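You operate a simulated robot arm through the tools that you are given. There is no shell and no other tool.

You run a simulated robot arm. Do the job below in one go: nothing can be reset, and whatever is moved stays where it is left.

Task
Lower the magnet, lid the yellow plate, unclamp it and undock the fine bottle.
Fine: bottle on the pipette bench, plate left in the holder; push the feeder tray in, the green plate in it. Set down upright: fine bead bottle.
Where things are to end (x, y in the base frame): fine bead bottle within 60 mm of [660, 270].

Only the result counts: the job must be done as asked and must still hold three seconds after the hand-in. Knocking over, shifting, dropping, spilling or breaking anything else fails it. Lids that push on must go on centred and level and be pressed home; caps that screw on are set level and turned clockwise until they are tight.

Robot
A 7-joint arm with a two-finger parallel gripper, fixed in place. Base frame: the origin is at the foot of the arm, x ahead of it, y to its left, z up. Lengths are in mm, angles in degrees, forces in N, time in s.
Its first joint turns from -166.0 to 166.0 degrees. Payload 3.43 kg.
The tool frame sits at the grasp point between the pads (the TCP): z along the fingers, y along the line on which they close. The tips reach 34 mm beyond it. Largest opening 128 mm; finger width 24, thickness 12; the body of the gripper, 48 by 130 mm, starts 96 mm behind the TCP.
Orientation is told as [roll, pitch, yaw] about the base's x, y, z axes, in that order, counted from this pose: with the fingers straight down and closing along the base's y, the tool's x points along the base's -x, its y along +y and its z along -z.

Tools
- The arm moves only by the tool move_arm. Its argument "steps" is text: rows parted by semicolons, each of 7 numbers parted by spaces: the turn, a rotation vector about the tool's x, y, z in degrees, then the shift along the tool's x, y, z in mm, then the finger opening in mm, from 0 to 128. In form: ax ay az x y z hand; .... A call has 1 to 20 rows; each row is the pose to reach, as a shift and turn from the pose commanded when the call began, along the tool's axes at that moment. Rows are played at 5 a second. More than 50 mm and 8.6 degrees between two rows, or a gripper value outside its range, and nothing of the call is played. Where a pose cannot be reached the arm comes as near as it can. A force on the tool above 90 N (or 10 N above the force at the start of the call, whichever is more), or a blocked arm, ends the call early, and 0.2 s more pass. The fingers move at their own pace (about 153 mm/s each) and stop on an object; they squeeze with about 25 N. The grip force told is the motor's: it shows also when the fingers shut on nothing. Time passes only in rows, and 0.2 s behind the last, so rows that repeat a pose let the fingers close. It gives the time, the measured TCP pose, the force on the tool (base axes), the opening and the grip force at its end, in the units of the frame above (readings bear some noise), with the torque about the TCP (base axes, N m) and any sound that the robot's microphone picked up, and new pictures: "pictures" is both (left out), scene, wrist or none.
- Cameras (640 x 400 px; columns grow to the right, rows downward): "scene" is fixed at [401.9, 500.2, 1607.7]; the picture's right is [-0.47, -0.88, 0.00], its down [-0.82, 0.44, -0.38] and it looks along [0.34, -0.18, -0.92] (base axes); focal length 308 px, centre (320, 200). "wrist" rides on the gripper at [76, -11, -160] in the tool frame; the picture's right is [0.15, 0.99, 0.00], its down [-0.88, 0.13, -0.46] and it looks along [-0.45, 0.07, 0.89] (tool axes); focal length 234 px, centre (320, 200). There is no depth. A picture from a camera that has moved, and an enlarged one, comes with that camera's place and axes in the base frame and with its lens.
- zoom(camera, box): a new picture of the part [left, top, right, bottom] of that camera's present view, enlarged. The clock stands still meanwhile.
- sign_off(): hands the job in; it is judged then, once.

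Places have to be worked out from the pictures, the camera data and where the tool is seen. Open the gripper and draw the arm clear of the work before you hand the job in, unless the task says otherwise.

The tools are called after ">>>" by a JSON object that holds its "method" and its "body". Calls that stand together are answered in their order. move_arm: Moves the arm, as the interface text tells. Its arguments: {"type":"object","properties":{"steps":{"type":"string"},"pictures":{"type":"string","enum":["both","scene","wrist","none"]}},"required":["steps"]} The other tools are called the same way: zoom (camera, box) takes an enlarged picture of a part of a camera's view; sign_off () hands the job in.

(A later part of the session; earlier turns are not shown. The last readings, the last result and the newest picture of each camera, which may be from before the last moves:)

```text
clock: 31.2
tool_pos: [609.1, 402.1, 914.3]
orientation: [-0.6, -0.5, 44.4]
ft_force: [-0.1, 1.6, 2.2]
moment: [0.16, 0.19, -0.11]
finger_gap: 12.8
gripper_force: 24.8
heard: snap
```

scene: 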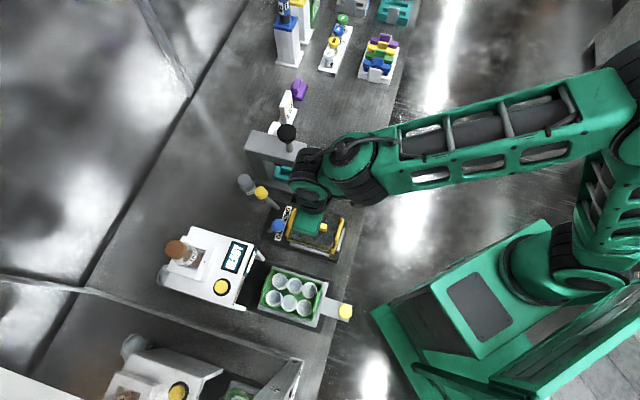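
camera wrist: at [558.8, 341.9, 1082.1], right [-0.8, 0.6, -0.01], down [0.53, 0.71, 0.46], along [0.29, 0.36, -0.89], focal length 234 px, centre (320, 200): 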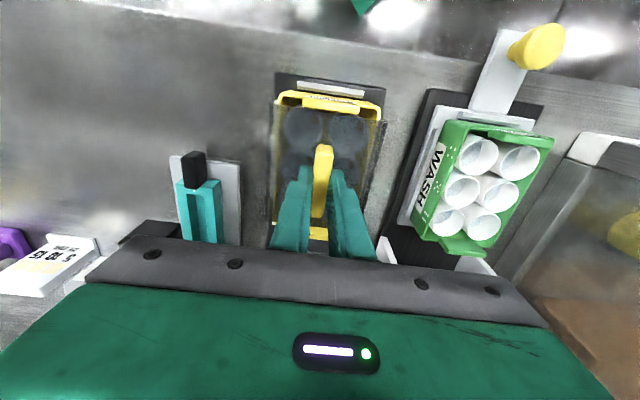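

The microphone picked up a "snap" with only about 2 N of force. I'll look before going any further.

>>> {"method": "zoom", "body": {"camera": "wrist", "box": [240, 70, 400, 240]}}

>>> {"method": "zoom", "body": {"camera": "wrist", "box": [265, 75, 345, 125]}}

>>> {"method": "zoom", "body": {"camera": "wrist", "box": [325, 80, 405, 130]}}

>>> {"method": "zoom", "body": {"camera": "scene", "box": [250, 180, 360, 260]}}

```text
2.35 times, centred on (320, 155) of wrist
camera zoom: at [559.1, 342.2, 1073.3], right [-0.8, 0.6, -0.01], down [0.53, 0.71, 0.46], along [0.29, 0.36, -0.89], focal length 551 px, centre (320, 306)
```

zoom: 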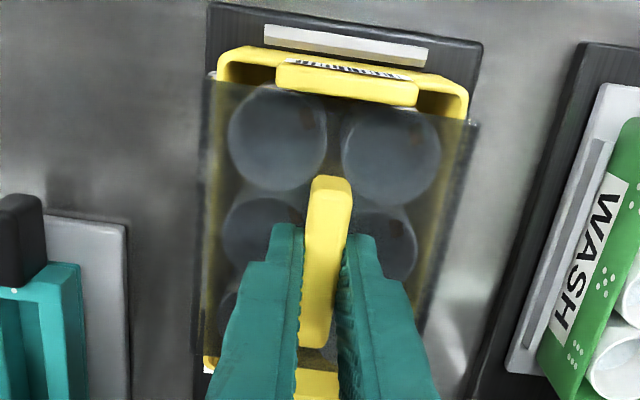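

```text
8.00 times, centred on (305, 100) of wrist
camera zoom: at [559.1, 342.2, 1073.3], right [-0.8, 0.6, -0.01], down [0.53, 0.71, 0.46], along [0.29, 0.36, -0.89], focal length 1873 px, centre (440, 1000)
```

zoom: 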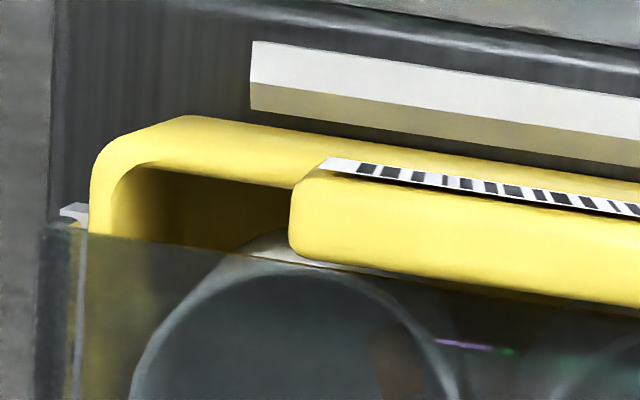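

```text
8.00 times, centred on (365, 105) of wrist
camera zoom: at [559.1, 342.2, 1073.3], right [-0.8, 0.6, -0.01], down [0.53, 0.71, 0.46], along [0.29, 0.36, -0.89], focal length 1873 px, centre (-40, 960)
```

zoom: 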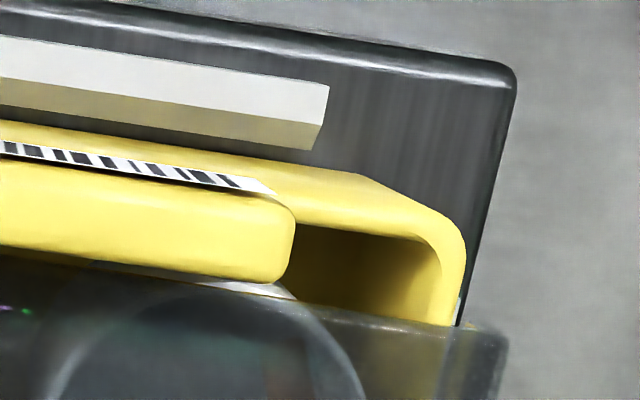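

```text
5.00 times, centred on (305, 220) of scene
camera zoom: at [401.9, 500.2, 1607.7], right [-0.47, -0.88, 0.0], down [-0.82, 0.44, -0.38], along [0.34, -0.18, -0.92], focal length 1540 px, centre (395, 100)
```

zoom: 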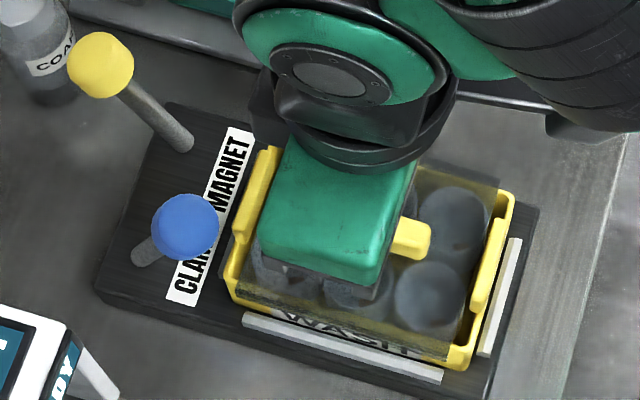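

The lid looks level and sits between the tabs. I'll press down gently to confirm it is fully home.

>>> {"method": "move_arm", "body": {"steps": "0 0 0 0 0 1 0; 0 0 0 0 0 1.5 0; 0 0 0 0 0 2 0; 0 0 0 0 0 2 0", "pictures": "none"}}

```text
clock: 32.2
tool_pos: [607.8, 402.1, 913.4]
orientation: [-0.6, -0.6, 44.4]
ft_force: [1.8, 1.5, 30.8]
moment: [0.19, 0.05, -0.09]
finger_gap: 13.1
gripper_force: 25.1
```

The force rose to 31 N with no further travel, so the lid is seated. I'll unload, open the fingers and lift clear.

>>> {"method": "move_arm", "body": {"steps": "0 0 0 0 0 -1 0; 0 0 0 0 0 -2 0; 0 0 0 0 0 -2 20; 0 0 0 0 0 -2 45; 0 0 0 0 0 -2 50; 0 0 0 0 0 -15 50; 0 0 0 0 0 -50 50; 0 0 0 0 0 -80 50; 0 0 0 0 0 -80 50", "pictures": "both"}}

>>> {"method": "zoom", "body": {"camera": "wrist", "box": [230, 70, 410, 250]}}

>>> {"method": "zoom", "body": {"camera": "scene", "box": [250, 180, 360, 260]}}

```text
clock: 34.2
tool_pos: [607.4, 402.9, 991.4]
orientation: [-0.5, -0.5, 44.3]
ft_force: [0.2, -0.4, 0.5]
moment: [0.01, -0.02, 0.02]
finger_gap: 49.8
gripper_force: 0.1
camera wrist: at [558.3, 341.9, 1150.9], right [-0.8, 0.61, -0.01], down [0.53, 0.71, 0.46], along [0.29, 0.36, -0.89], focal length 234 px, centre (320, 200)
```

scene: 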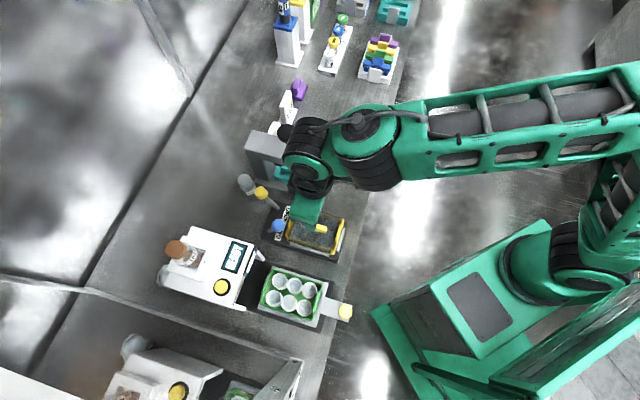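
wrist: 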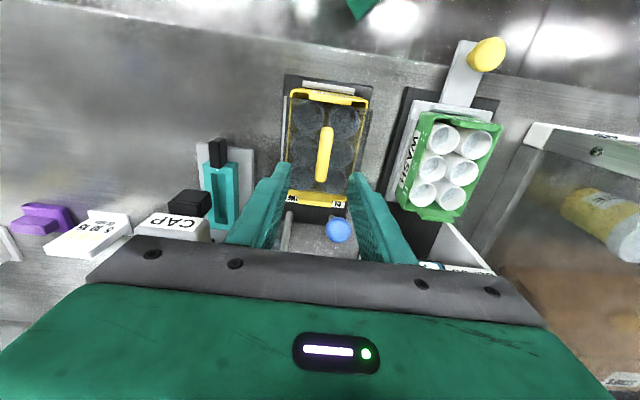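

```text
2.22 times, centred on (320, 160) of wrist
camera zoom: at [558.3, 341.9, 1150.9], right [-0.8, 0.61, -0.01], down [0.53, 0.71, 0.46], along [0.29, 0.36, -0.89], focal length 520 px, centre (320, 289)
```

zoom: 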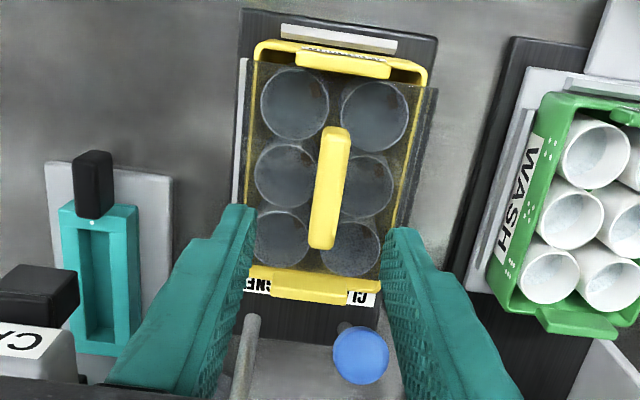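

```text
5.00 times, centred on (305, 220) of scene
camera zoom: at [401.9, 500.2, 1607.7], right [-0.47, -0.88, 0.0], down [-0.82, 0.44, -0.38], along [0.34, -0.18, -0.92], focal length 1540 px, centre (395, 100)
```

zoom: 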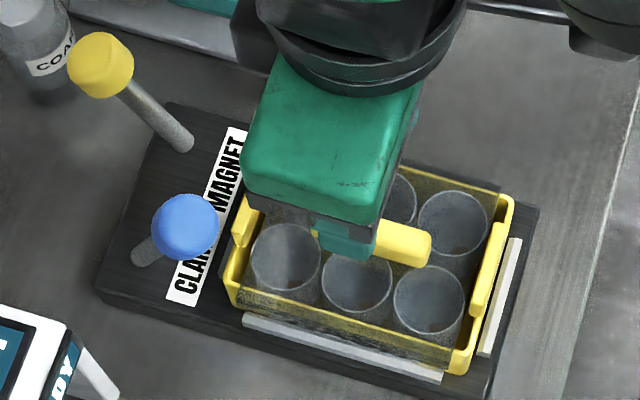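

The lid is on, level and centred between the tabs. Next is the clamp: close the fingers, come down on the plate side of the blue lever ball near (641, 486, 912), and push it away from the plate.

>>> {"method": "move_arm", "body": {"steps": "0 0 0 -5 0 -5 20; 0 0 -0.4 -20 18 -5 0; 0 0 -0.8 -38 35 -5 0; 0 0 -0.8 -38 35 20 0; 0 0 -0.8 -38 35 40 0; 0 0 -0.8 -38 35 53 0; 0 0 -0.8 -38 35 53 0", "pictures": "both"}}

>>> {"method": "zoom", "body": {"camera": "wrist", "box": [230, 70, 410, 260]}}

>>> {"method": "zoom", "body": {"camera": "scene", "box": [240, 180, 350, 260]}}

```text
clock: 35.8
tool_pos: [609.5, 453.5, 937.9]
orientation: [-0.6, -0.4, 45.2]
ft_force: [-0.3, -0.3, -0.6]
moment: [-0.01, -0.01, 0.0]
finger_gap: 0.0
gripper_force: 24.6
camera wrist: at [562.4, 392.7, 1097.4], right [-0.8, 0.59, -0.01], down [0.52, 0.72, 0.46], along [0.28, 0.37, -0.89], focal length 234 px, centre (320, 200)
```

scene: 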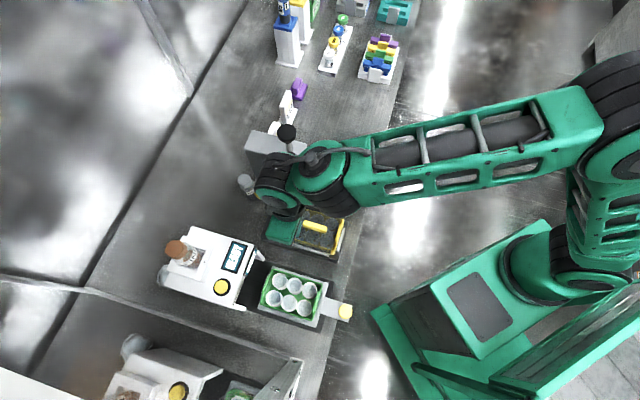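
wrist: 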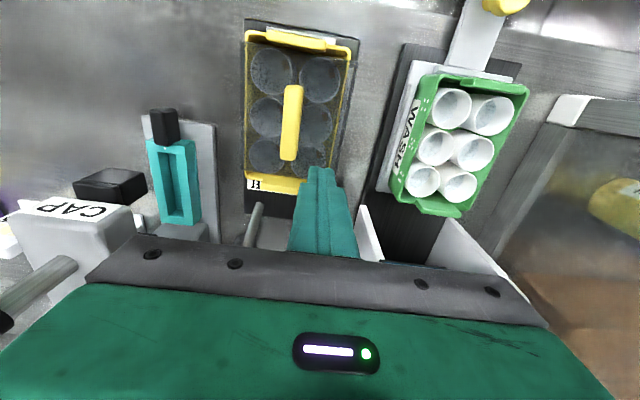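

```text
2.11 times, centred on (320, 165) of wrist
camera zoom: at [562.4, 392.7, 1097.4], right [-0.8, 0.59, -0.01], down [0.52, 0.72, 0.46], along [0.28, 0.37, -0.89], focal length 493 px, centre (320, 274)
```

zoom: 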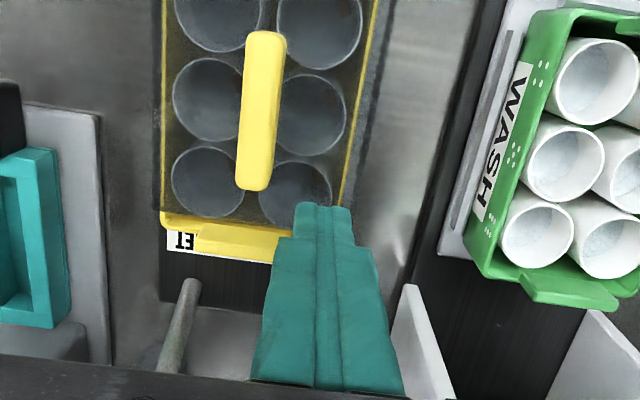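

```text
5.00 times, centred on (295, 220) of scene
camera zoom: at [401.9, 500.2, 1607.7], right [-0.47, -0.88, 0.0], down [-0.82, 0.44, -0.38], along [0.34, -0.18, -0.92], focal length 1540 px, centre (445, 100)
```

zoom: 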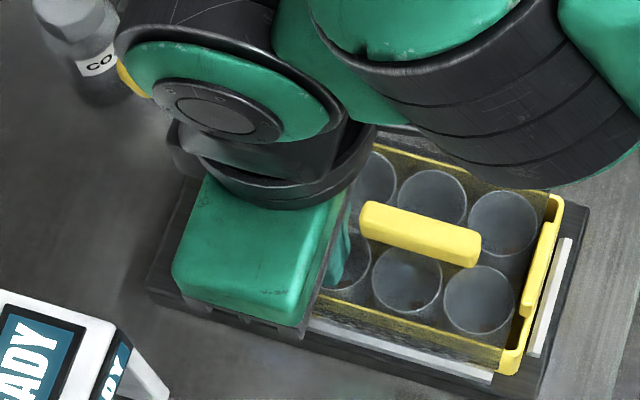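

>>> {"method": "move_arm", "body": {"steps": "0 0 0 -10 0 0 0; 0 0 0 -18 0 0 0; 0 0 0 -26 0 0 0; 0 0 0 -34 0 0 0; 0 0 0 -42 0 0 0; 0 0 0 -50 0 0 0; 0 0 0 -58 0 0 0; 0 0 0 -66 0 0 0; 0 0 0 -72 0 0 0; 0 0 0 -76 0 0 0; 0 0 0 -79 0 0 0", "pictures": "none"}}

```text
clock: 38.2
tool_pos: [664.1, 509.1, 938.8]
orientation: [-0.5, -0.6, 45.1]
ft_force: [0.1, 0.1, 0.4]
moment: [0.0, 0.03, 0.0]
finger_gap: 0.0
gripper_force: 24.8
```

>>> {"method": "move_arm", "body": {"steps": "0 0 0 -2 0 0 0; 0 0 0 -4 0 0 0; 0 0 0 -6 0 0 0; 0 0 0 -8 0 0 0", "pictures": "both"}}

>>> {"method": "zoom", "body": {"camera": "scene", "box": [230, 180, 350, 260]}}

>>> {"method": "zoom", "body": {"camera": "wrist", "box": [230, 70, 410, 260]}}

```text
clock: 39.2
tool_pos: [669.7, 512.8, 939.1]
orientation: [-0.4, -0.1, 45.1]
ft_force: [-24.8, -30.6, -2.2]
moment: [-0.87, 0.53, -0.17]
finger_gap: 0.3
gripper_force: 25.0
camera wrist: at [622.4, 453.0, 1098.7], right [-0.8, 0.59, -0.01], down [0.53, 0.72, 0.46], along [0.28, 0.36, -0.89], focal length 234 px, centre (320, 200)
```

scene: 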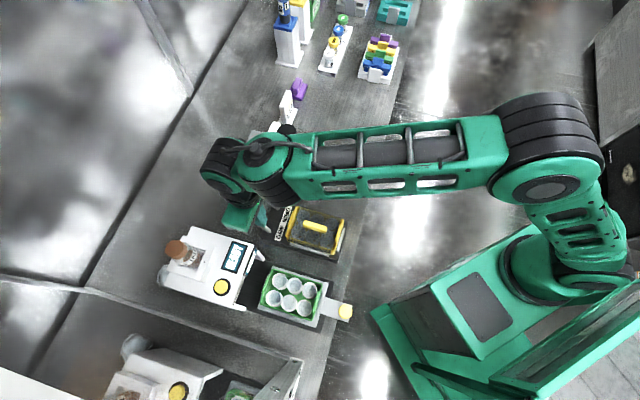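
wrist: 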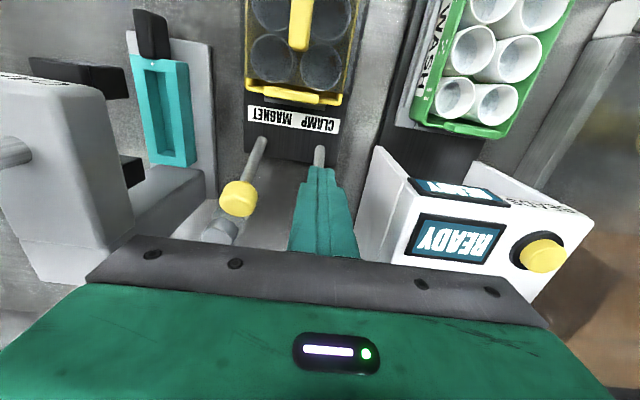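

```text
5.00 times, centred on (290, 220) of scene
camera zoom: at [401.9, 500.2, 1607.7], right [-0.47, -0.88, 0.0], down [-0.82, 0.44, -0.38], along [0.34, -0.18, -0.92], focal length 1540 px, centre (470, 100)
```

zoom: 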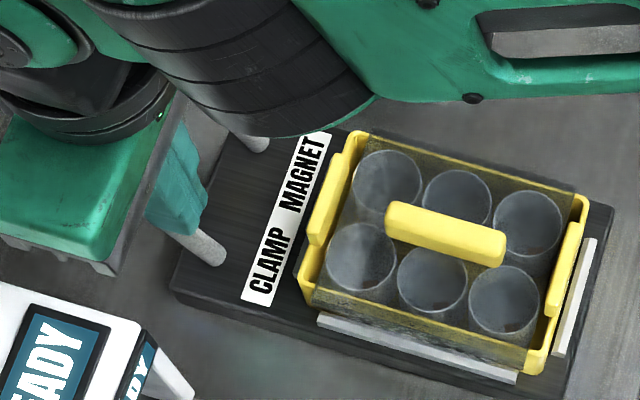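

```text
2.11 times, centred on (320, 165) of wrist
camera zoom: at [622.4, 453.0, 1098.7], right [-0.8, 0.59, -0.01], down [0.53, 0.72, 0.46], along [0.28, 0.36, -0.89], focal length 493 px, centre (320, 274)
```

zoom: 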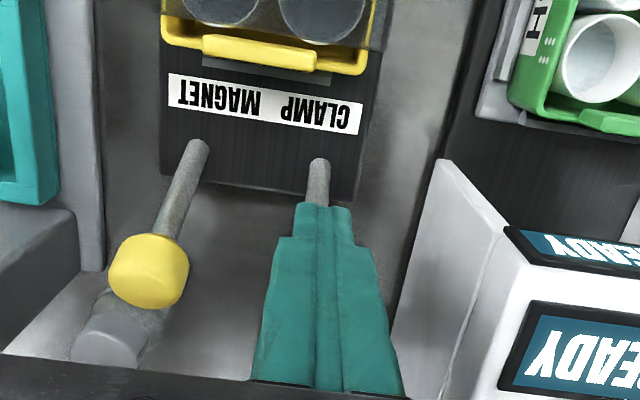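

The clamp lever reached its stop at about 39 N and now leans away. I'll back off, rise well clear, and move over to view the fine bottle in its dock.

>>> {"method": "move_arm", "body": {"steps": "0 0 0 20 0 0 0; 0 0 0 45 0 -10 0; 0 0 0 55 0 -50 0; 0 0 0 55 0 -95 40; 0 0 0 55 0 -140 80; 0 0 0 55 0 -185 128; 0 0 0 55 0 -230 128; 0 0 0 45 40 -250 128; 0 0 0 25 80 -250 128; 0 0 0 -5 116 -250 128; 0 0 0 -14 116 -250 128; 0 0 0 -14 116 -250 128", "pictures": "both"}}

>>> {"method": "zoom", "body": {"camera": "wrist", "box": [210, 80, 430, 240]}}

>>> {"method": "zoom", "body": {"camera": "scene", "box": [230, 170, 360, 260]}}

```text
clock: 41.3
tool_pos: [581.6, 572.4, 1201.2]
orientation: [-0.6, -3.4, 46.1]
ft_force: [11.6, 25.1, -44.7]
moment: [-0.97, -0.37, -0.54]
finger_gap: 127.7
gripper_force: 0.2
out of reach, approached as far as the arm can: row 10
stopped in row 10: the force on the tool passed its limit at 435 N (the readings are from after the stop); the commanded pose is now the measured one
camera wrist: at [529.7, 504.7, 1357.0], right [-0.81, 0.58, -0.02], down [0.49, 0.71, 0.5], along [0.31, 0.4, -0.86], focal length 234 px, centre (320, 200)
```

scene: 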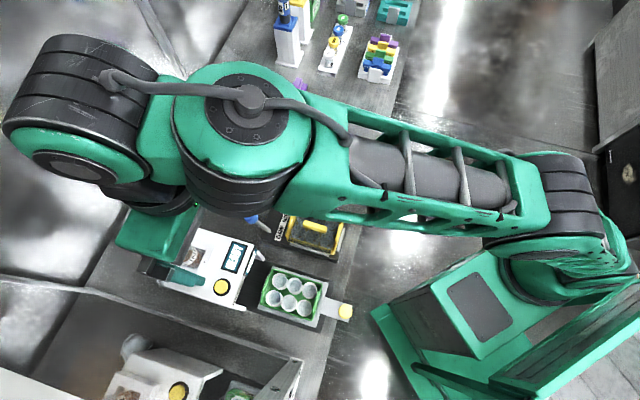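
wrist: 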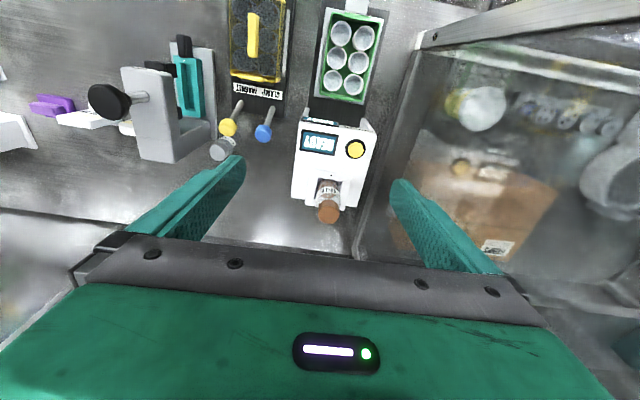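

```text
2.50 times, centred on (320, 160) of wrist
camera zoom: at [529.7, 504.7, 1357.0], right [-0.81, 0.58, -0.02], down [0.49, 0.71, 0.5], along [0.31, 0.4, -0.86], focal length 585 px, centre (320, 300)
```

zoom: 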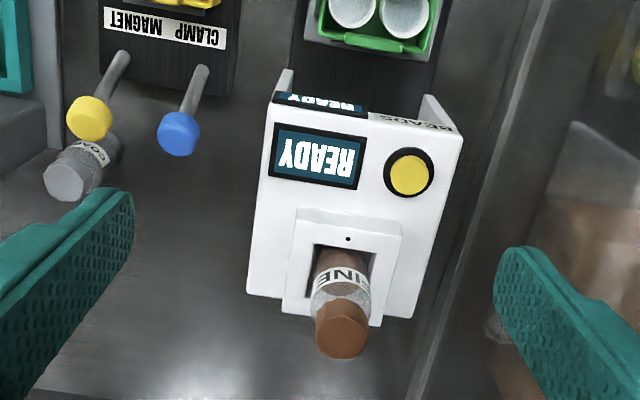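

```text
4.44 times, centred on (295, 215) of scene
camera zoom: at [401.9, 500.2, 1607.7], right [-0.47, -0.88, 0.0], down [-0.82, 0.44, -0.38], along [0.34, -0.18, -0.92], focal length 1369 px, centre (431, 133)
```

zoom: 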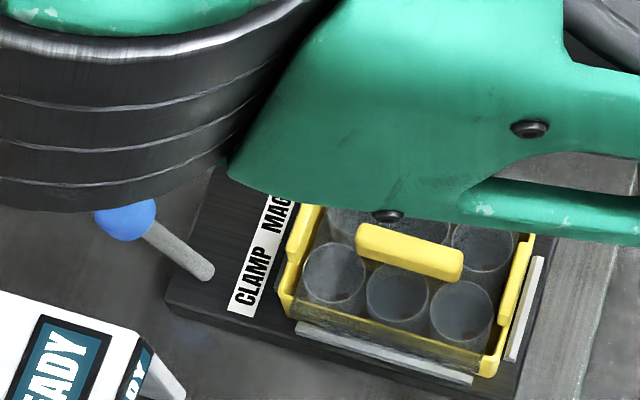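

The arm ran out of reach at that height and a force spike (435 N) stopped the call. The pictures show nothing displaced: the bottle, levers and lid are all in place. The bottle cap is near (636, 668, 1060), which is far out, so I'll come inward and lower, and tilt the tool outward to view it within reach.

>>> {"method": "move_arm", "body": {"steps": "0 0 0 15 5 10 128; 0 0 0.5 30 12 25 128; 0 -2 1 30 20 40 128; 0 -8 1 30 27 55 128; 0 -14 1 30 27 70 128; 0 -20 1 30 27 79 128; 0 -26 1 30 27 79 128; 0 -26 1 30 27 79 128", "pictures": "both"}}

>>> {"method": "zoom", "body": {"camera": "wrist", "box": [210, 80, 430, 240]}}

>>> {"method": "zoom", "body": {"camera": "scene", "box": [140, 180, 360, 320]}}

```text
clock: 43.1
tool_pos: [546.1, 570.6, 1114.3]
orientation: [-0.4, -28.9, 45.4]
ft_force: [0.6, -0.2, -1.2]
moment: [0.04, 0.02, 0.03]
finger_gap: 127.7
gripper_force: 0.0
camera wrist: at [451.7, 462.9, 1218.8], right [-0.79, 0.61, -0.08], down [0.29, 0.49, 0.82], along [0.54, 0.63, -0.56], focal length 234 px, centre (320, 200)
```

scene: 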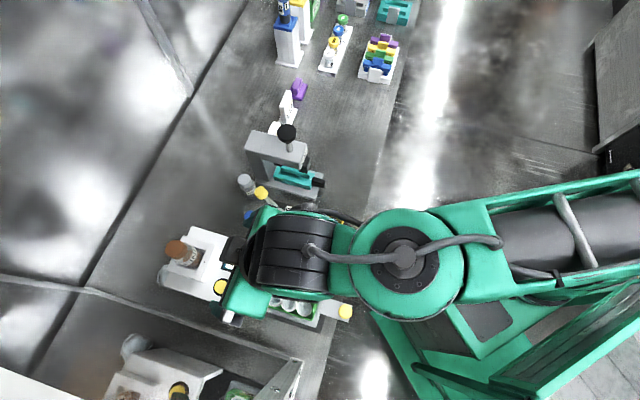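
wrist: 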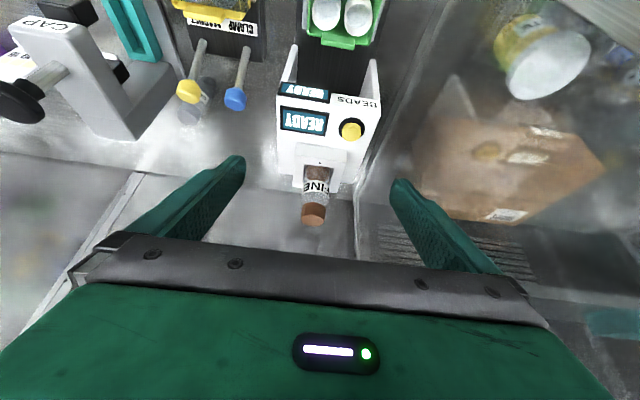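

```text
2.50 times, centred on (320, 160) of wrist
camera zoom: at [451.7, 462.9, 1218.8], right [-0.79, 0.61, -0.08], down [0.29, 0.49, 0.82], along [0.54, 0.63, -0.56], focal length 585 px, centre (320, 300)
```

zoom: 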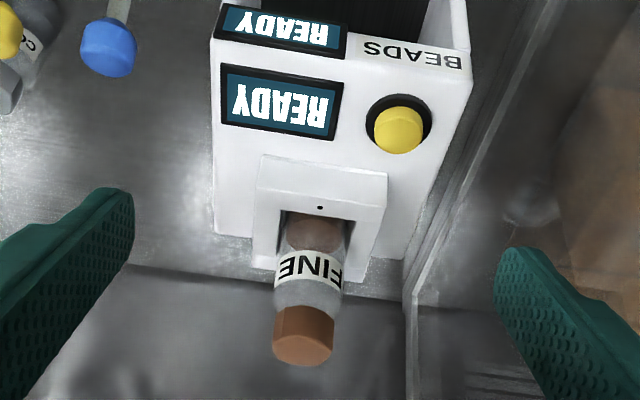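

```text
2.86 times, centred on (250, 250) of scene
camera zoom: at [401.9, 500.2, 1607.7], right [-0.47, -0.88, 0.0], down [-0.82, 0.44, -0.38], along [0.34, -0.18, -0.92], focal length 880 px, centre (520, 57)
```

zoom: 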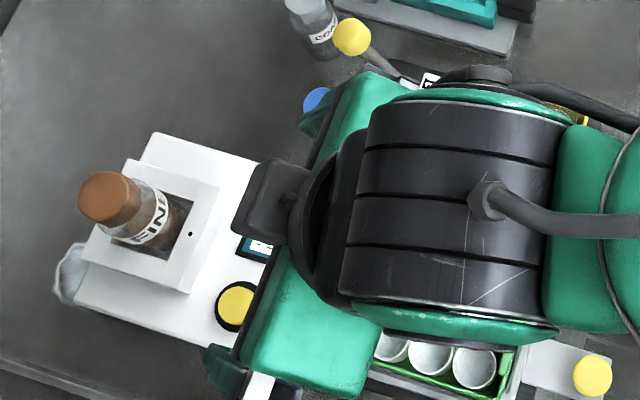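

>>> {"method": "zoom", "body": {"camera": "wrist", "box": [280, 135, 360, 235]}}

>>> {"method": "zoom", "body": {"camera": "scene", "box": [150, 220, 230, 290]}}

```text
4.00 times, centred on (320, 185) of wrist
camera zoom: at [451.7, 462.9, 1218.8], right [-0.79, 0.61, -0.08], down [0.29, 0.49, 0.82], along [0.54, 0.63, -0.56], focal length 937 px, centre (320, 260)
```

zoom: 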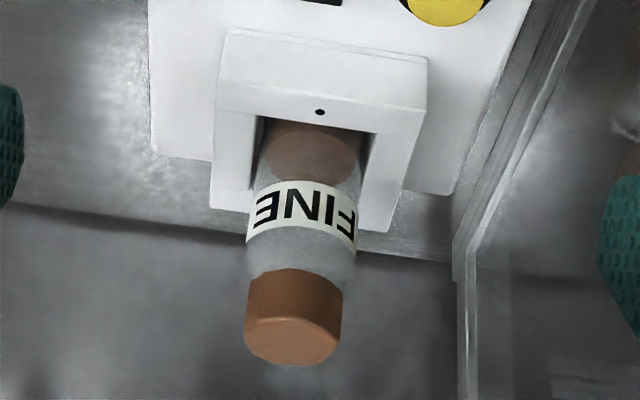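

```text
5.71 times, centred on (190, 255) of scene
camera zoom: at [401.9, 500.2, 1607.7], right [-0.47, -0.88, 0.0], down [-0.82, 0.44, -0.38], along [0.34, -0.18, -0.92], focal length 1760 px, centre (1063, -114)
```

zoom: 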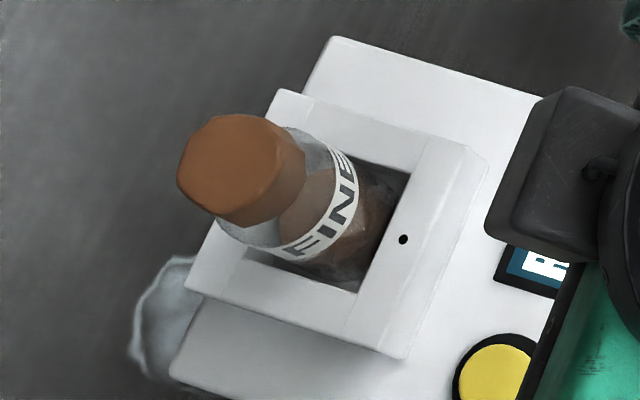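

Force is back to normal. The fine bottle stands upright in a square collar: cap top near (632, 664.5, 1073), body about 40 mm across, label z≈1017–1044, collar top z≈992. I'll move to a pre-grasp position along the tilted approach direction and check the alignment.

>>> {"method": "move_arm", "body": {"steps": "0 0 0 -15 1 10 100; 0 0 0 -35 2 24 75; 0 0 0 -55 3.5 38 75; 0 0 0 -73.6 4.8 50.2 75; 0 0 0 -73.6 4.8 50.2 75; 0 0 0 -73.6 4.8 50.2 75", "pictures": "both"}}

>>> {"method": "zoom", "body": {"camera": "wrist", "box": [220, 100, 420, 260]}}

>>> {"method": "zoom", "body": {"camera": "scene", "box": [130, 210, 270, 310]}}

```text
clock: 44.5
tool_pos: [604.8, 637.5, 1108.1]
orientation: [-0.5, -28.7, 45.3]
ft_force: [-0.3, -0.6, -0.1]
moment: [-0.03, 0.0, 0.01]
finger_gap: 75.0
gripper_force: 0.0
camera wrist: at [510.8, 529.0, 1210.4], right [-0.79, 0.61, -0.08], down [0.29, 0.49, 0.82], along [0.54, 0.63, -0.56], focal length 234 px, centre (320, 200)
```

scene: 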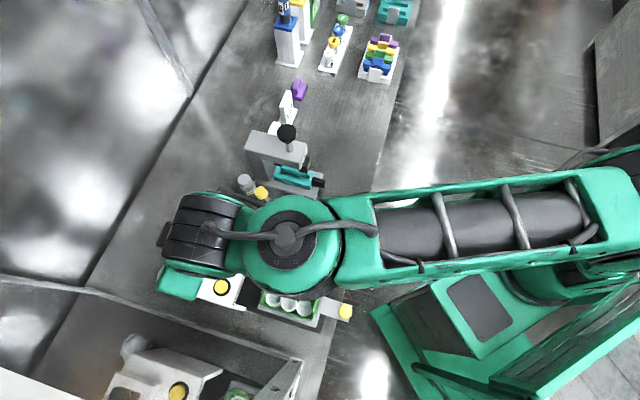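
wrist: 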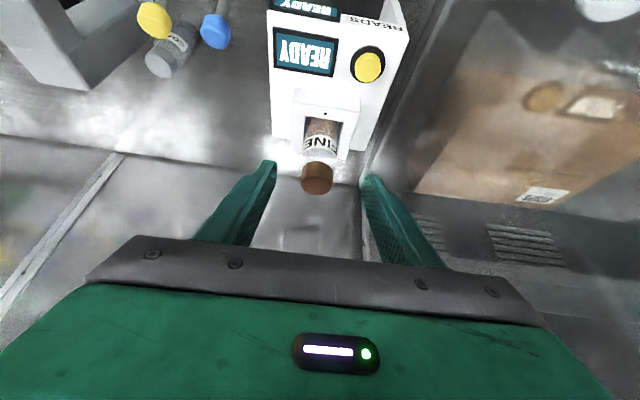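

```text
2.50 times, centred on (320, 180) of wrist
camera zoom: at [510.8, 529.0, 1210.4], right [-0.79, 0.61, -0.08], down [0.29, 0.49, 0.82], along [0.54, 0.63, -0.56], focal length 585 px, centre (320, 250)
```

zoom: 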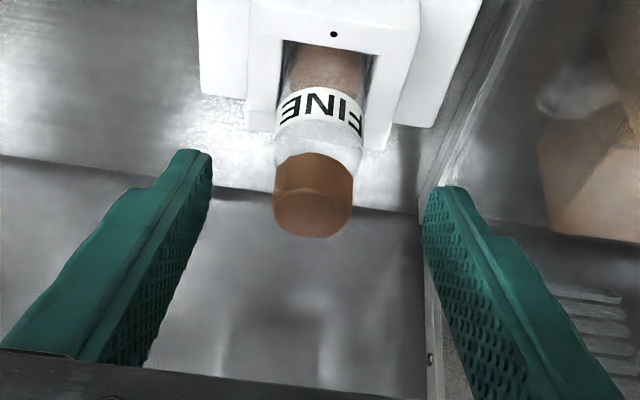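

```text
4.00 times, centred on (200, 260) of scene
camera zoom: at [401.9, 500.2, 1607.7], right [-0.47, -0.88, 0.0], down [-0.82, 0.44, -0.38], along [0.34, -0.18, -0.92], focal length 1232 px, centre (800, -40)
```

zoom: 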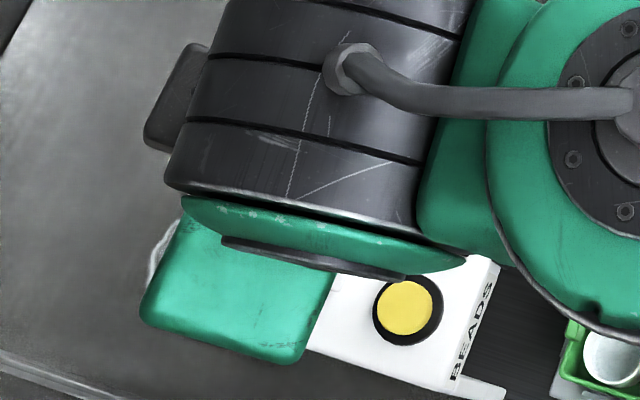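

The bottle is centred between the fingers. I'll advance along the tool axis so the pads straddle the body at about z 1036, then close.

>>> {"method": "move_arm", "body": {"steps": "0 0 0 0 0 20 75; 0 0 0 0 0 40 75; 0 0 0 0 0 60 75; 0 0 0 0 0 75 75; 0 0 0 0 0 81 75; 0 0 0 0 0 81 75", "pictures": "both"}}

>>> {"method": "zoom", "body": {"camera": "wrist", "box": [220, 100, 420, 260]}}

```text
clock: 45.9
tool_pos: [632.9, 664.8, 1035.8]
orientation: [-0.4, -28.7, 45.5]
ft_force: [-0.5, -0.7, -0.6]
moment: [-0.02, 0.02, 0.02]
finger_gap: 75.0
gripper_force: 0.0
camera wrist: at [538.5, 556.3, 1139.3], right [-0.79, 0.61, -0.08], down [0.29, 0.49, 0.82], along [0.54, 0.63, -0.56], focal length 234 px, centre (320, 200)
```

scene: 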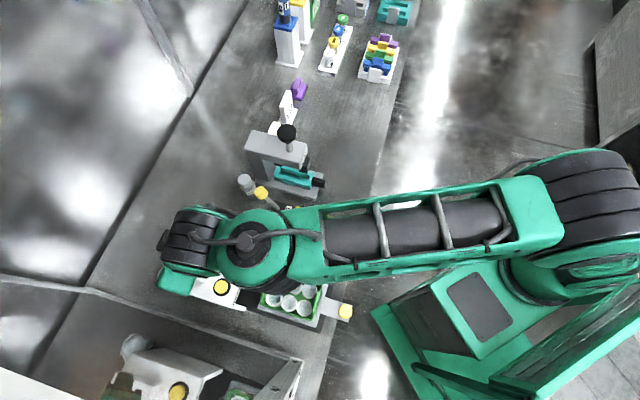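
wrist: 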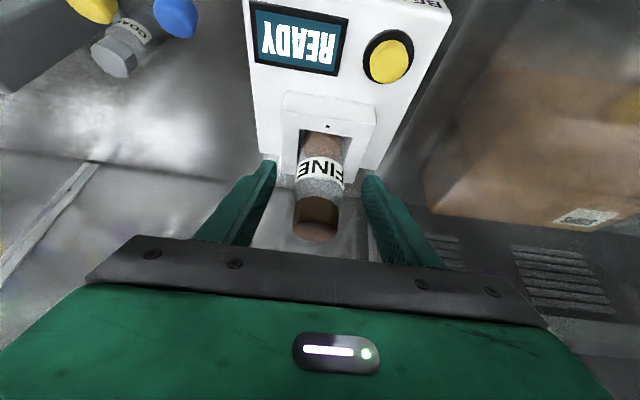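

```text
2.50 times, centred on (320, 180) of wrist
camera zoom: at [538.5, 556.3, 1139.3], right [-0.79, 0.61, -0.08], down [0.29, 0.49, 0.82], along [0.54, 0.63, -0.56], focal length 585 px, centre (320, 250)
```

zoom: 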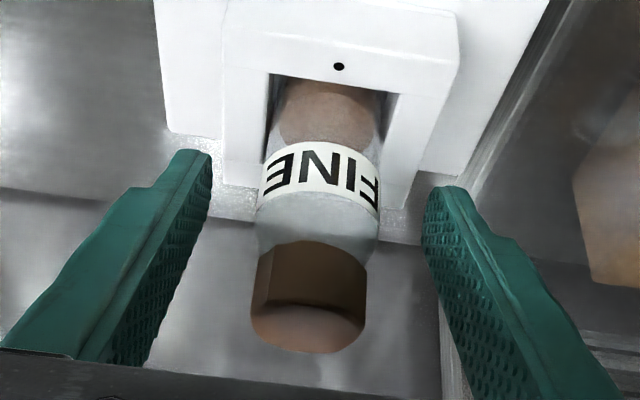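

The bottle body is centred between the pads. Closing now.

>>> {"method": "move_arm", "body": {"steps": "0 0 0 0 0 0 60; 0 0 0 0 0 0 50; 0 0 0 0 0 0 40; 0 0 0 0 0 0 20; 0 0 0 0 0 0 0; 0 0 0 0 0 0 0", "pictures": "wrist"}}

>>> {"method": "zoom", "body": {"camera": "wrist", "box": [220, 100, 420, 260]}}

```text
clock: 47.3
tool_pos: [632.0, 664.8, 1035.6]
orientation: [-0.5, -28.6, 45.4]
ft_force: [0.7, -0.5, 1.2]
moment: [-0.01, -0.03, -0.02]
finger_gap: 38.3
gripper_force: 24.9
camera wrist: at [538.4, 556.3, 1139.5], right [-0.79, 0.61, -0.08], down [0.29, 0.49, 0.82], along [0.54, 0.63, -0.56], focal length 234 px, centre (320, 200)
```

wrist: 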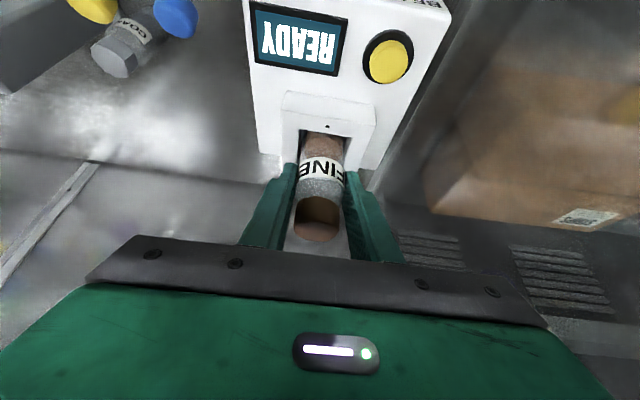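

```text
2.50 times, centred on (320, 180) of wrist
camera zoom: at [538.4, 556.3, 1139.5], right [-0.79, 0.61, -0.08], down [0.29, 0.49, 0.82], along [0.54, 0.63, -0.56], focal length 585 px, centre (320, 250)
```

zoom: 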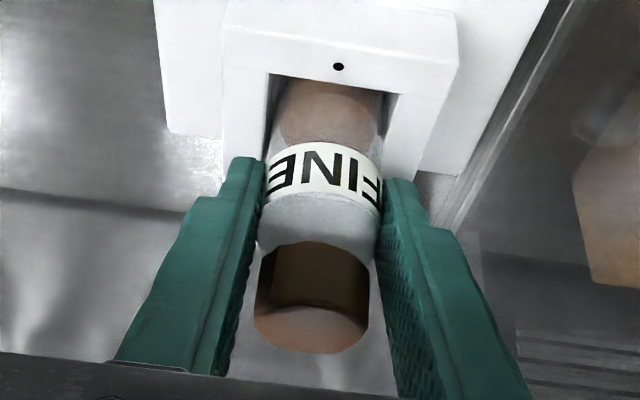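

Gripped at 38.3 mm with no side load. I'll lift straight up a few millimetres and watch for resistance from the dock.

>>> {"method": "move_arm", "body": {"steps": "0 0 0 -0.96 0 -1.76 0; 0 0 0 -1.92 0 -3.5 0; 0 0 0 -2.9 0 -5.3 0; 0 0 0 -2.9 0 -5.3 0", "pictures": "wrist"}}

>>> {"method": "zoom", "body": {"camera": "wrist", "box": [220, 100, 420, 260]}}

```text
clock: 48.3
tool_pos: [633.2, 665.6, 1040.1]
orientation: [-0.6, -28.8, 45.4]
ft_force: [-0.1, 0.4, -1.4]
moment: [-0.02, -0.01, 0.01]
finger_gap: 38.5
gripper_force: 24.8
camera wrist: at [538.4, 556.8, 1145.6], right [-0.79, 0.61, -0.08], down [0.29, 0.49, 0.82], along [0.54, 0.63, -0.56], focal length 234 px, centre (320, 200)
```

wrist: 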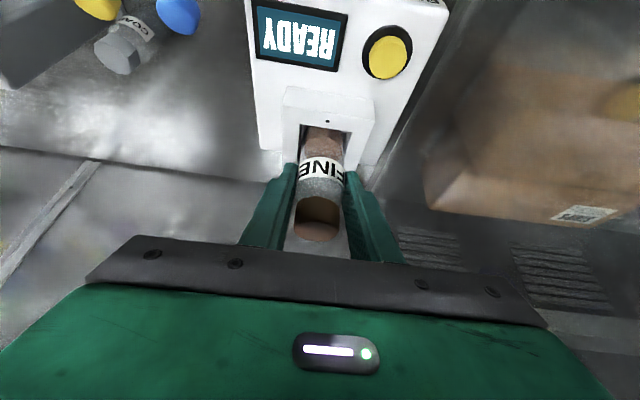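

```text
2.50 times, centred on (320, 180) of wrist
camera zoom: at [538.4, 556.8, 1145.6], right [-0.79, 0.61, -0.08], down [0.29, 0.49, 0.82], along [0.54, 0.63, -0.56], focal length 585 px, centre (320, 250)
```

zoom: 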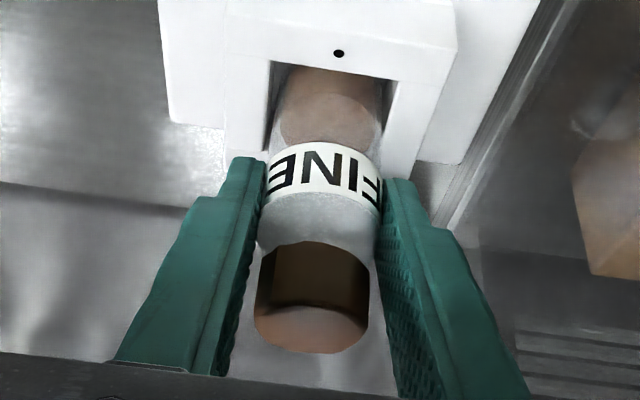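

The bottle comes up freely. I'll continue lifting straight up.

>>> {"method": "move_arm", "body": {"steps": "0 0 0 -4.8 0 -8.8 0; 0 0 0 -9.6 0 -17.6 0; 0 0 0 -14.4 0 -26.3 0; 0 0 0 -19.1 0 -35.1 0; 0 0 0 -23.9 0 -43.9 0; 0 0 0 -23.9 0 -43.9 0", "pictures": "both"}}

>>> {"method": "zoom", "body": {"camera": "wrist", "box": [220, 60, 420, 260]}}

>>> {"method": "zoom", "body": {"camera": "scene", "box": [110, 200, 270, 310]}}

```text
clock: 49.7
tool_pos: [632.5, 664.6, 1092.3]
orientation: [-0.5, -28.6, 45.3]
ft_force: [-0.3, 0.0, -1.2]
moment: [-0.02, 0.03, -0.01]
finger_gap: 38.4
gripper_force: 24.9
camera wrist: at [538.4, 556.6, 1195.9], right [-0.79, 0.61, -0.08], down [0.29, 0.49, 0.82], along [0.54, 0.63, -0.56], focal length 234 px, centre (320, 200)
```

scene: 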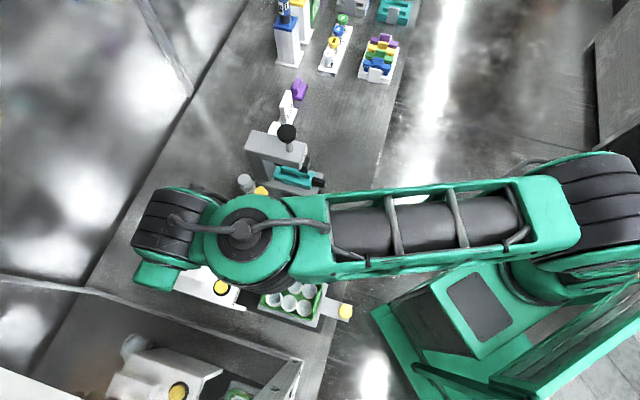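
wrist: 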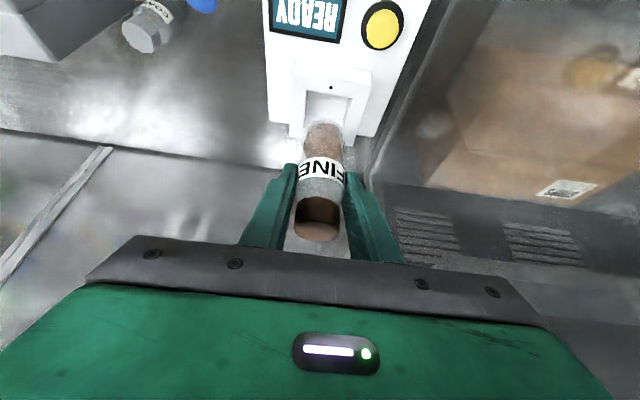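

```text
2.00 times, centred on (320, 160) of wrist
camera zoom: at [538.4, 556.6, 1195.9], right [-0.79, 0.61, -0.08], down [0.29, 0.49, 0.82], along [0.54, 0.63, -0.56], focal length 468 px, centre (320, 280)
```

zoom: 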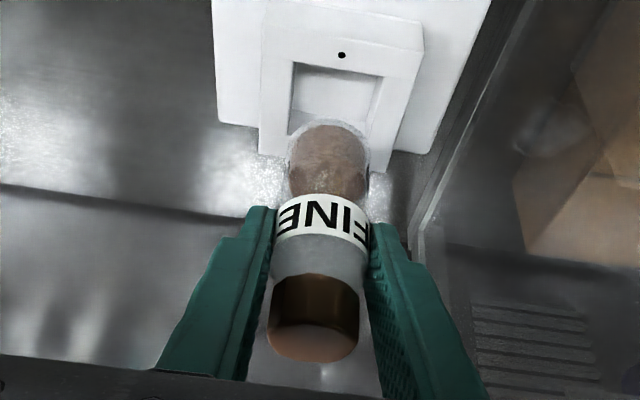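

```text
3.64 times, centred on (190, 255) of scene
camera zoom: at [401.9, 500.2, 1607.7], right [-0.47, -0.88, 0.0], down [-0.82, 0.44, -0.38], along [0.34, -0.18, -0.92], focal length 1120 px, centre (793, 0)
```

zoom: 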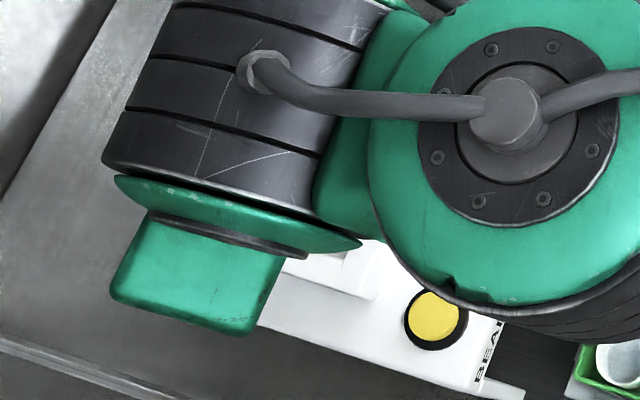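

The bottle is fully out of the dock, with its bottom about 57 mm below the TCP. I'll carry it upright, with the same tool tilt, straight across at this height to above the target (660, 270).

>>> {"method": "move_arm", "body": {"steps": "0 0 0 6 -8 -3 0; 0 0 0 17 -22 -9 0; 0 0 0 29 -37 -15 0; 0 0 0 42 -54 -22 0; 0 0 0 55 -71 -29 0; 0 0 0 68 -88 -36 0; 0 0 0 81 -105 -43 0; 0 0 0 94 -122 -50 0; 0 0 0 107 -139 -57 0; 0 0 0 120 -156 -64 0; 0 0 0 133 -173 -71 0; 0 0 0 146 -190 -78 0; 0 0 0 159 -207 -85 0; 0 0 0 172 -224 -92 0; 0 0 0 185 -240 -99 0; 0 0 0 198 -257 -106 0; 0 0 0 211 -274 -113 0; 0 0 0 222 -288 -118.5 0; 0 0 0 229.2 -297.3 -122.4 0; 0 0 0 229.2 -297.3 -122.4 0", "pictures": "both"}}

```text
clock: 53.9
tool_pos: [659.9, 270.4, 1091.7]
orientation: [-0.5, -28.6, 45.5]
ft_force: [-0.5, 0.0, -1.3]
moment: [-0.01, 0.03, -0.02]
finger_gap: 38.5
gripper_force: 24.8
camera wrist: at [565.8, 162.4, 1194.8], right [-0.79, 0.61, -0.08], down [0.29, 0.49, 0.82], along [0.54, 0.63, -0.56], focal length 234 px, centre (320, 200)
```

scene: 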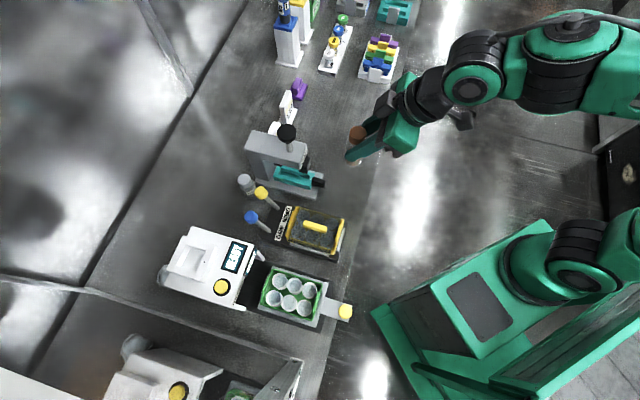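
wrist: 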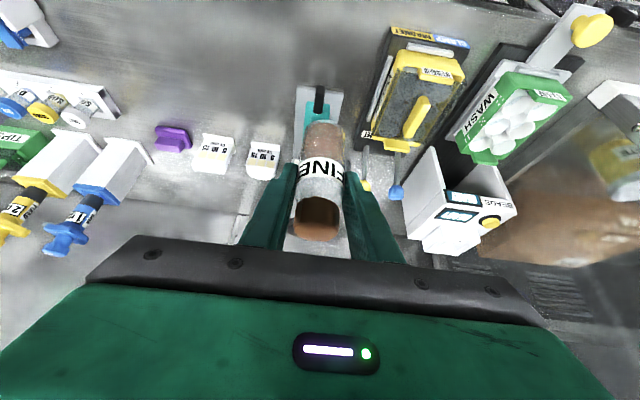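

Above the target. I'll descend most of the way, stopping about 15–20 mm above the estimated bench contact.

>>> {"method": "move_arm", "body": {"steps": "0 0 0 9.6 0.2 17.6 0; 0 0 0 23.9 0.4 43.9 0; 0 0 0 38.3 0.6 70.2 0; 0 0 0 52.7 0.8 96.6 0; 0 0 0 67 1.1 122.9 0; 0 0 0 81.4 1.3 149.3 0; 0 0 0 93.3 1.5 171.2 0; 0 0 0 100.5 1.6 184.4 0; 0 0 0 100.5 1.6 184.4 0", "pictures": "both"}}

>>> {"method": "zoom", "body": {"camera": "scene", "box": [290, 140, 420, 240]}}

>>> {"method": "zoom", "body": {"camera": "wrist", "box": [200, 40, 440, 260]}}

```text
clock: 55.9
tool_pos: [660.1, 271.4, 881.0]
orientation: [-0.7, -28.7, 45.5]
ft_force: [-0.3, 1.2, -0.5]
moment: [-0.02, -0.03, 0.0]
finger_gap: 38.3
gripper_force: 25.1
camera wrist: at [566.5, 162.9, 984.6], right [-0.79, 0.61, -0.08], down [0.29, 0.49, 0.82], along [0.54, 0.63, -0.56], focal length 234 px, centre (320, 200)
```

scene: 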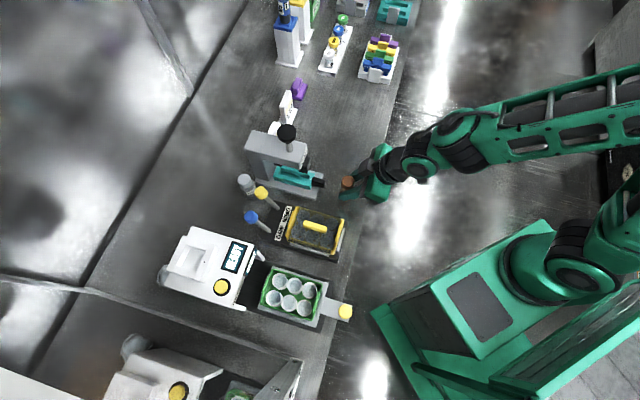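
wrist: 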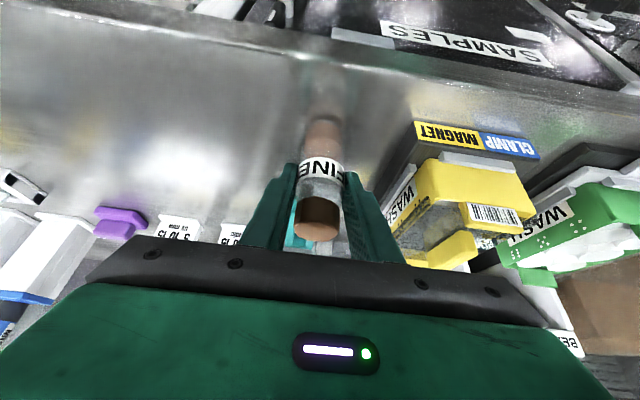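

```text
4.00 times, centred on (355, 190) of scene
camera zoom: at [401.9, 500.2, 1607.7], right [-0.47, -0.88, 0.0], down [-0.82, 0.44, -0.38], along [0.34, -0.18, -0.92], focal length 1232 px, centre (180, 240)
```

zoom: 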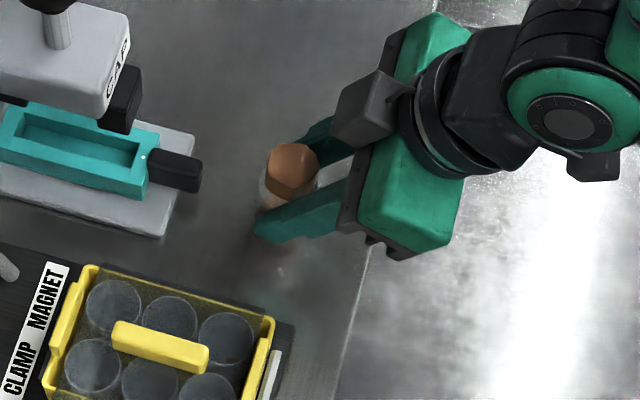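

```text
1.82 times, centred on (320, 150) of wrist
camera zoom: at [566.5, 162.9, 984.6], right [-0.79, 0.61, -0.08], down [0.29, 0.49, 0.82], along [0.54, 0.63, -0.56], focal length 426 px, centre (320, 291)
```

zoom: 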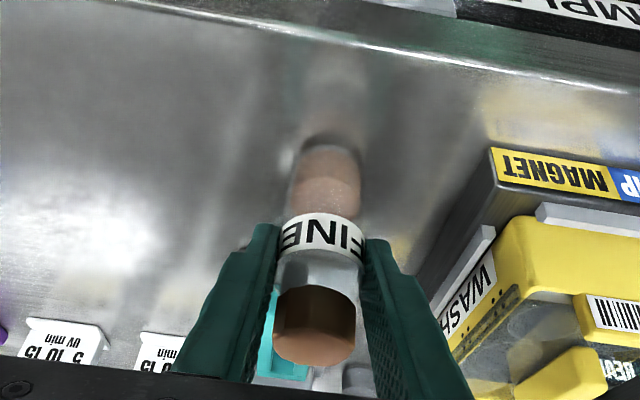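

The bottle is upright over clear bench with its reflection just below. I'll lower it slowly toward contact.

>>> {"method": "move_arm", "body": {"steps": "0 0 0 2.4 0 4.4 0; 0 0 0 4.8 0 8.8 0; 0 0 0 6.7 0.1 12.3 0; 0 0 0 8.6 0.1 15.8 0; 0 0 0 8.6 0.1 15.8 0", "pictures": "wrist"}}

>>> {"method": "zoom", "body": {"camera": "wrist", "box": [220, 60, 420, 260]}}

```text
clock: 57.1
tool_pos: [660.6, 271.6, 864.7]
orientation: [-0.6, -28.9, 45.4]
ft_force: [8.2, -0.6, 21.6]
moment: [0.2, -0.41, -0.11]
finger_gap: 38.5
gripper_force: 24.6
camera wrist: at [567.0, 163.4, 967.4], right [-0.79, 0.61, -0.08], down [0.29, 0.49, 0.82], along [0.54, 0.63, -0.56], focal length 234 px, centre (320, 200)
```

wrist: 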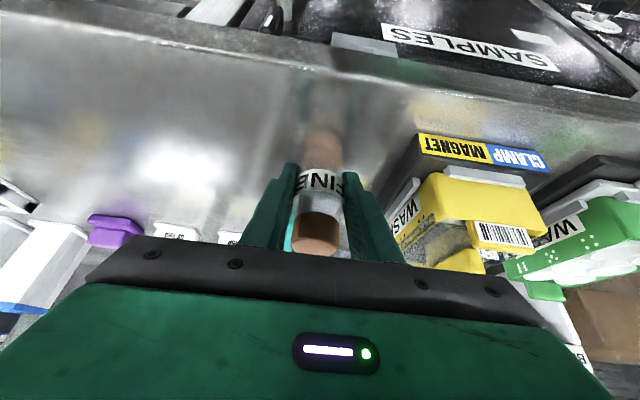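

```text
2.00 times, centred on (320, 160) of wrist
camera zoom: at [567.0, 163.4, 967.4], right [-0.79, 0.61, -0.08], down [0.29, 0.49, 0.82], along [0.54, 0.63, -0.56], focal length 468 px, centre (320, 280)
```

zoom: 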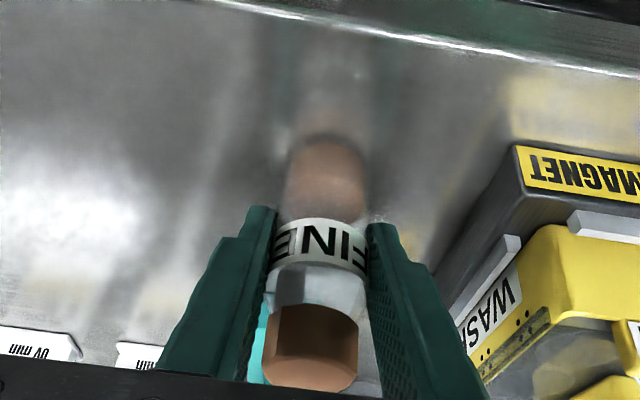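

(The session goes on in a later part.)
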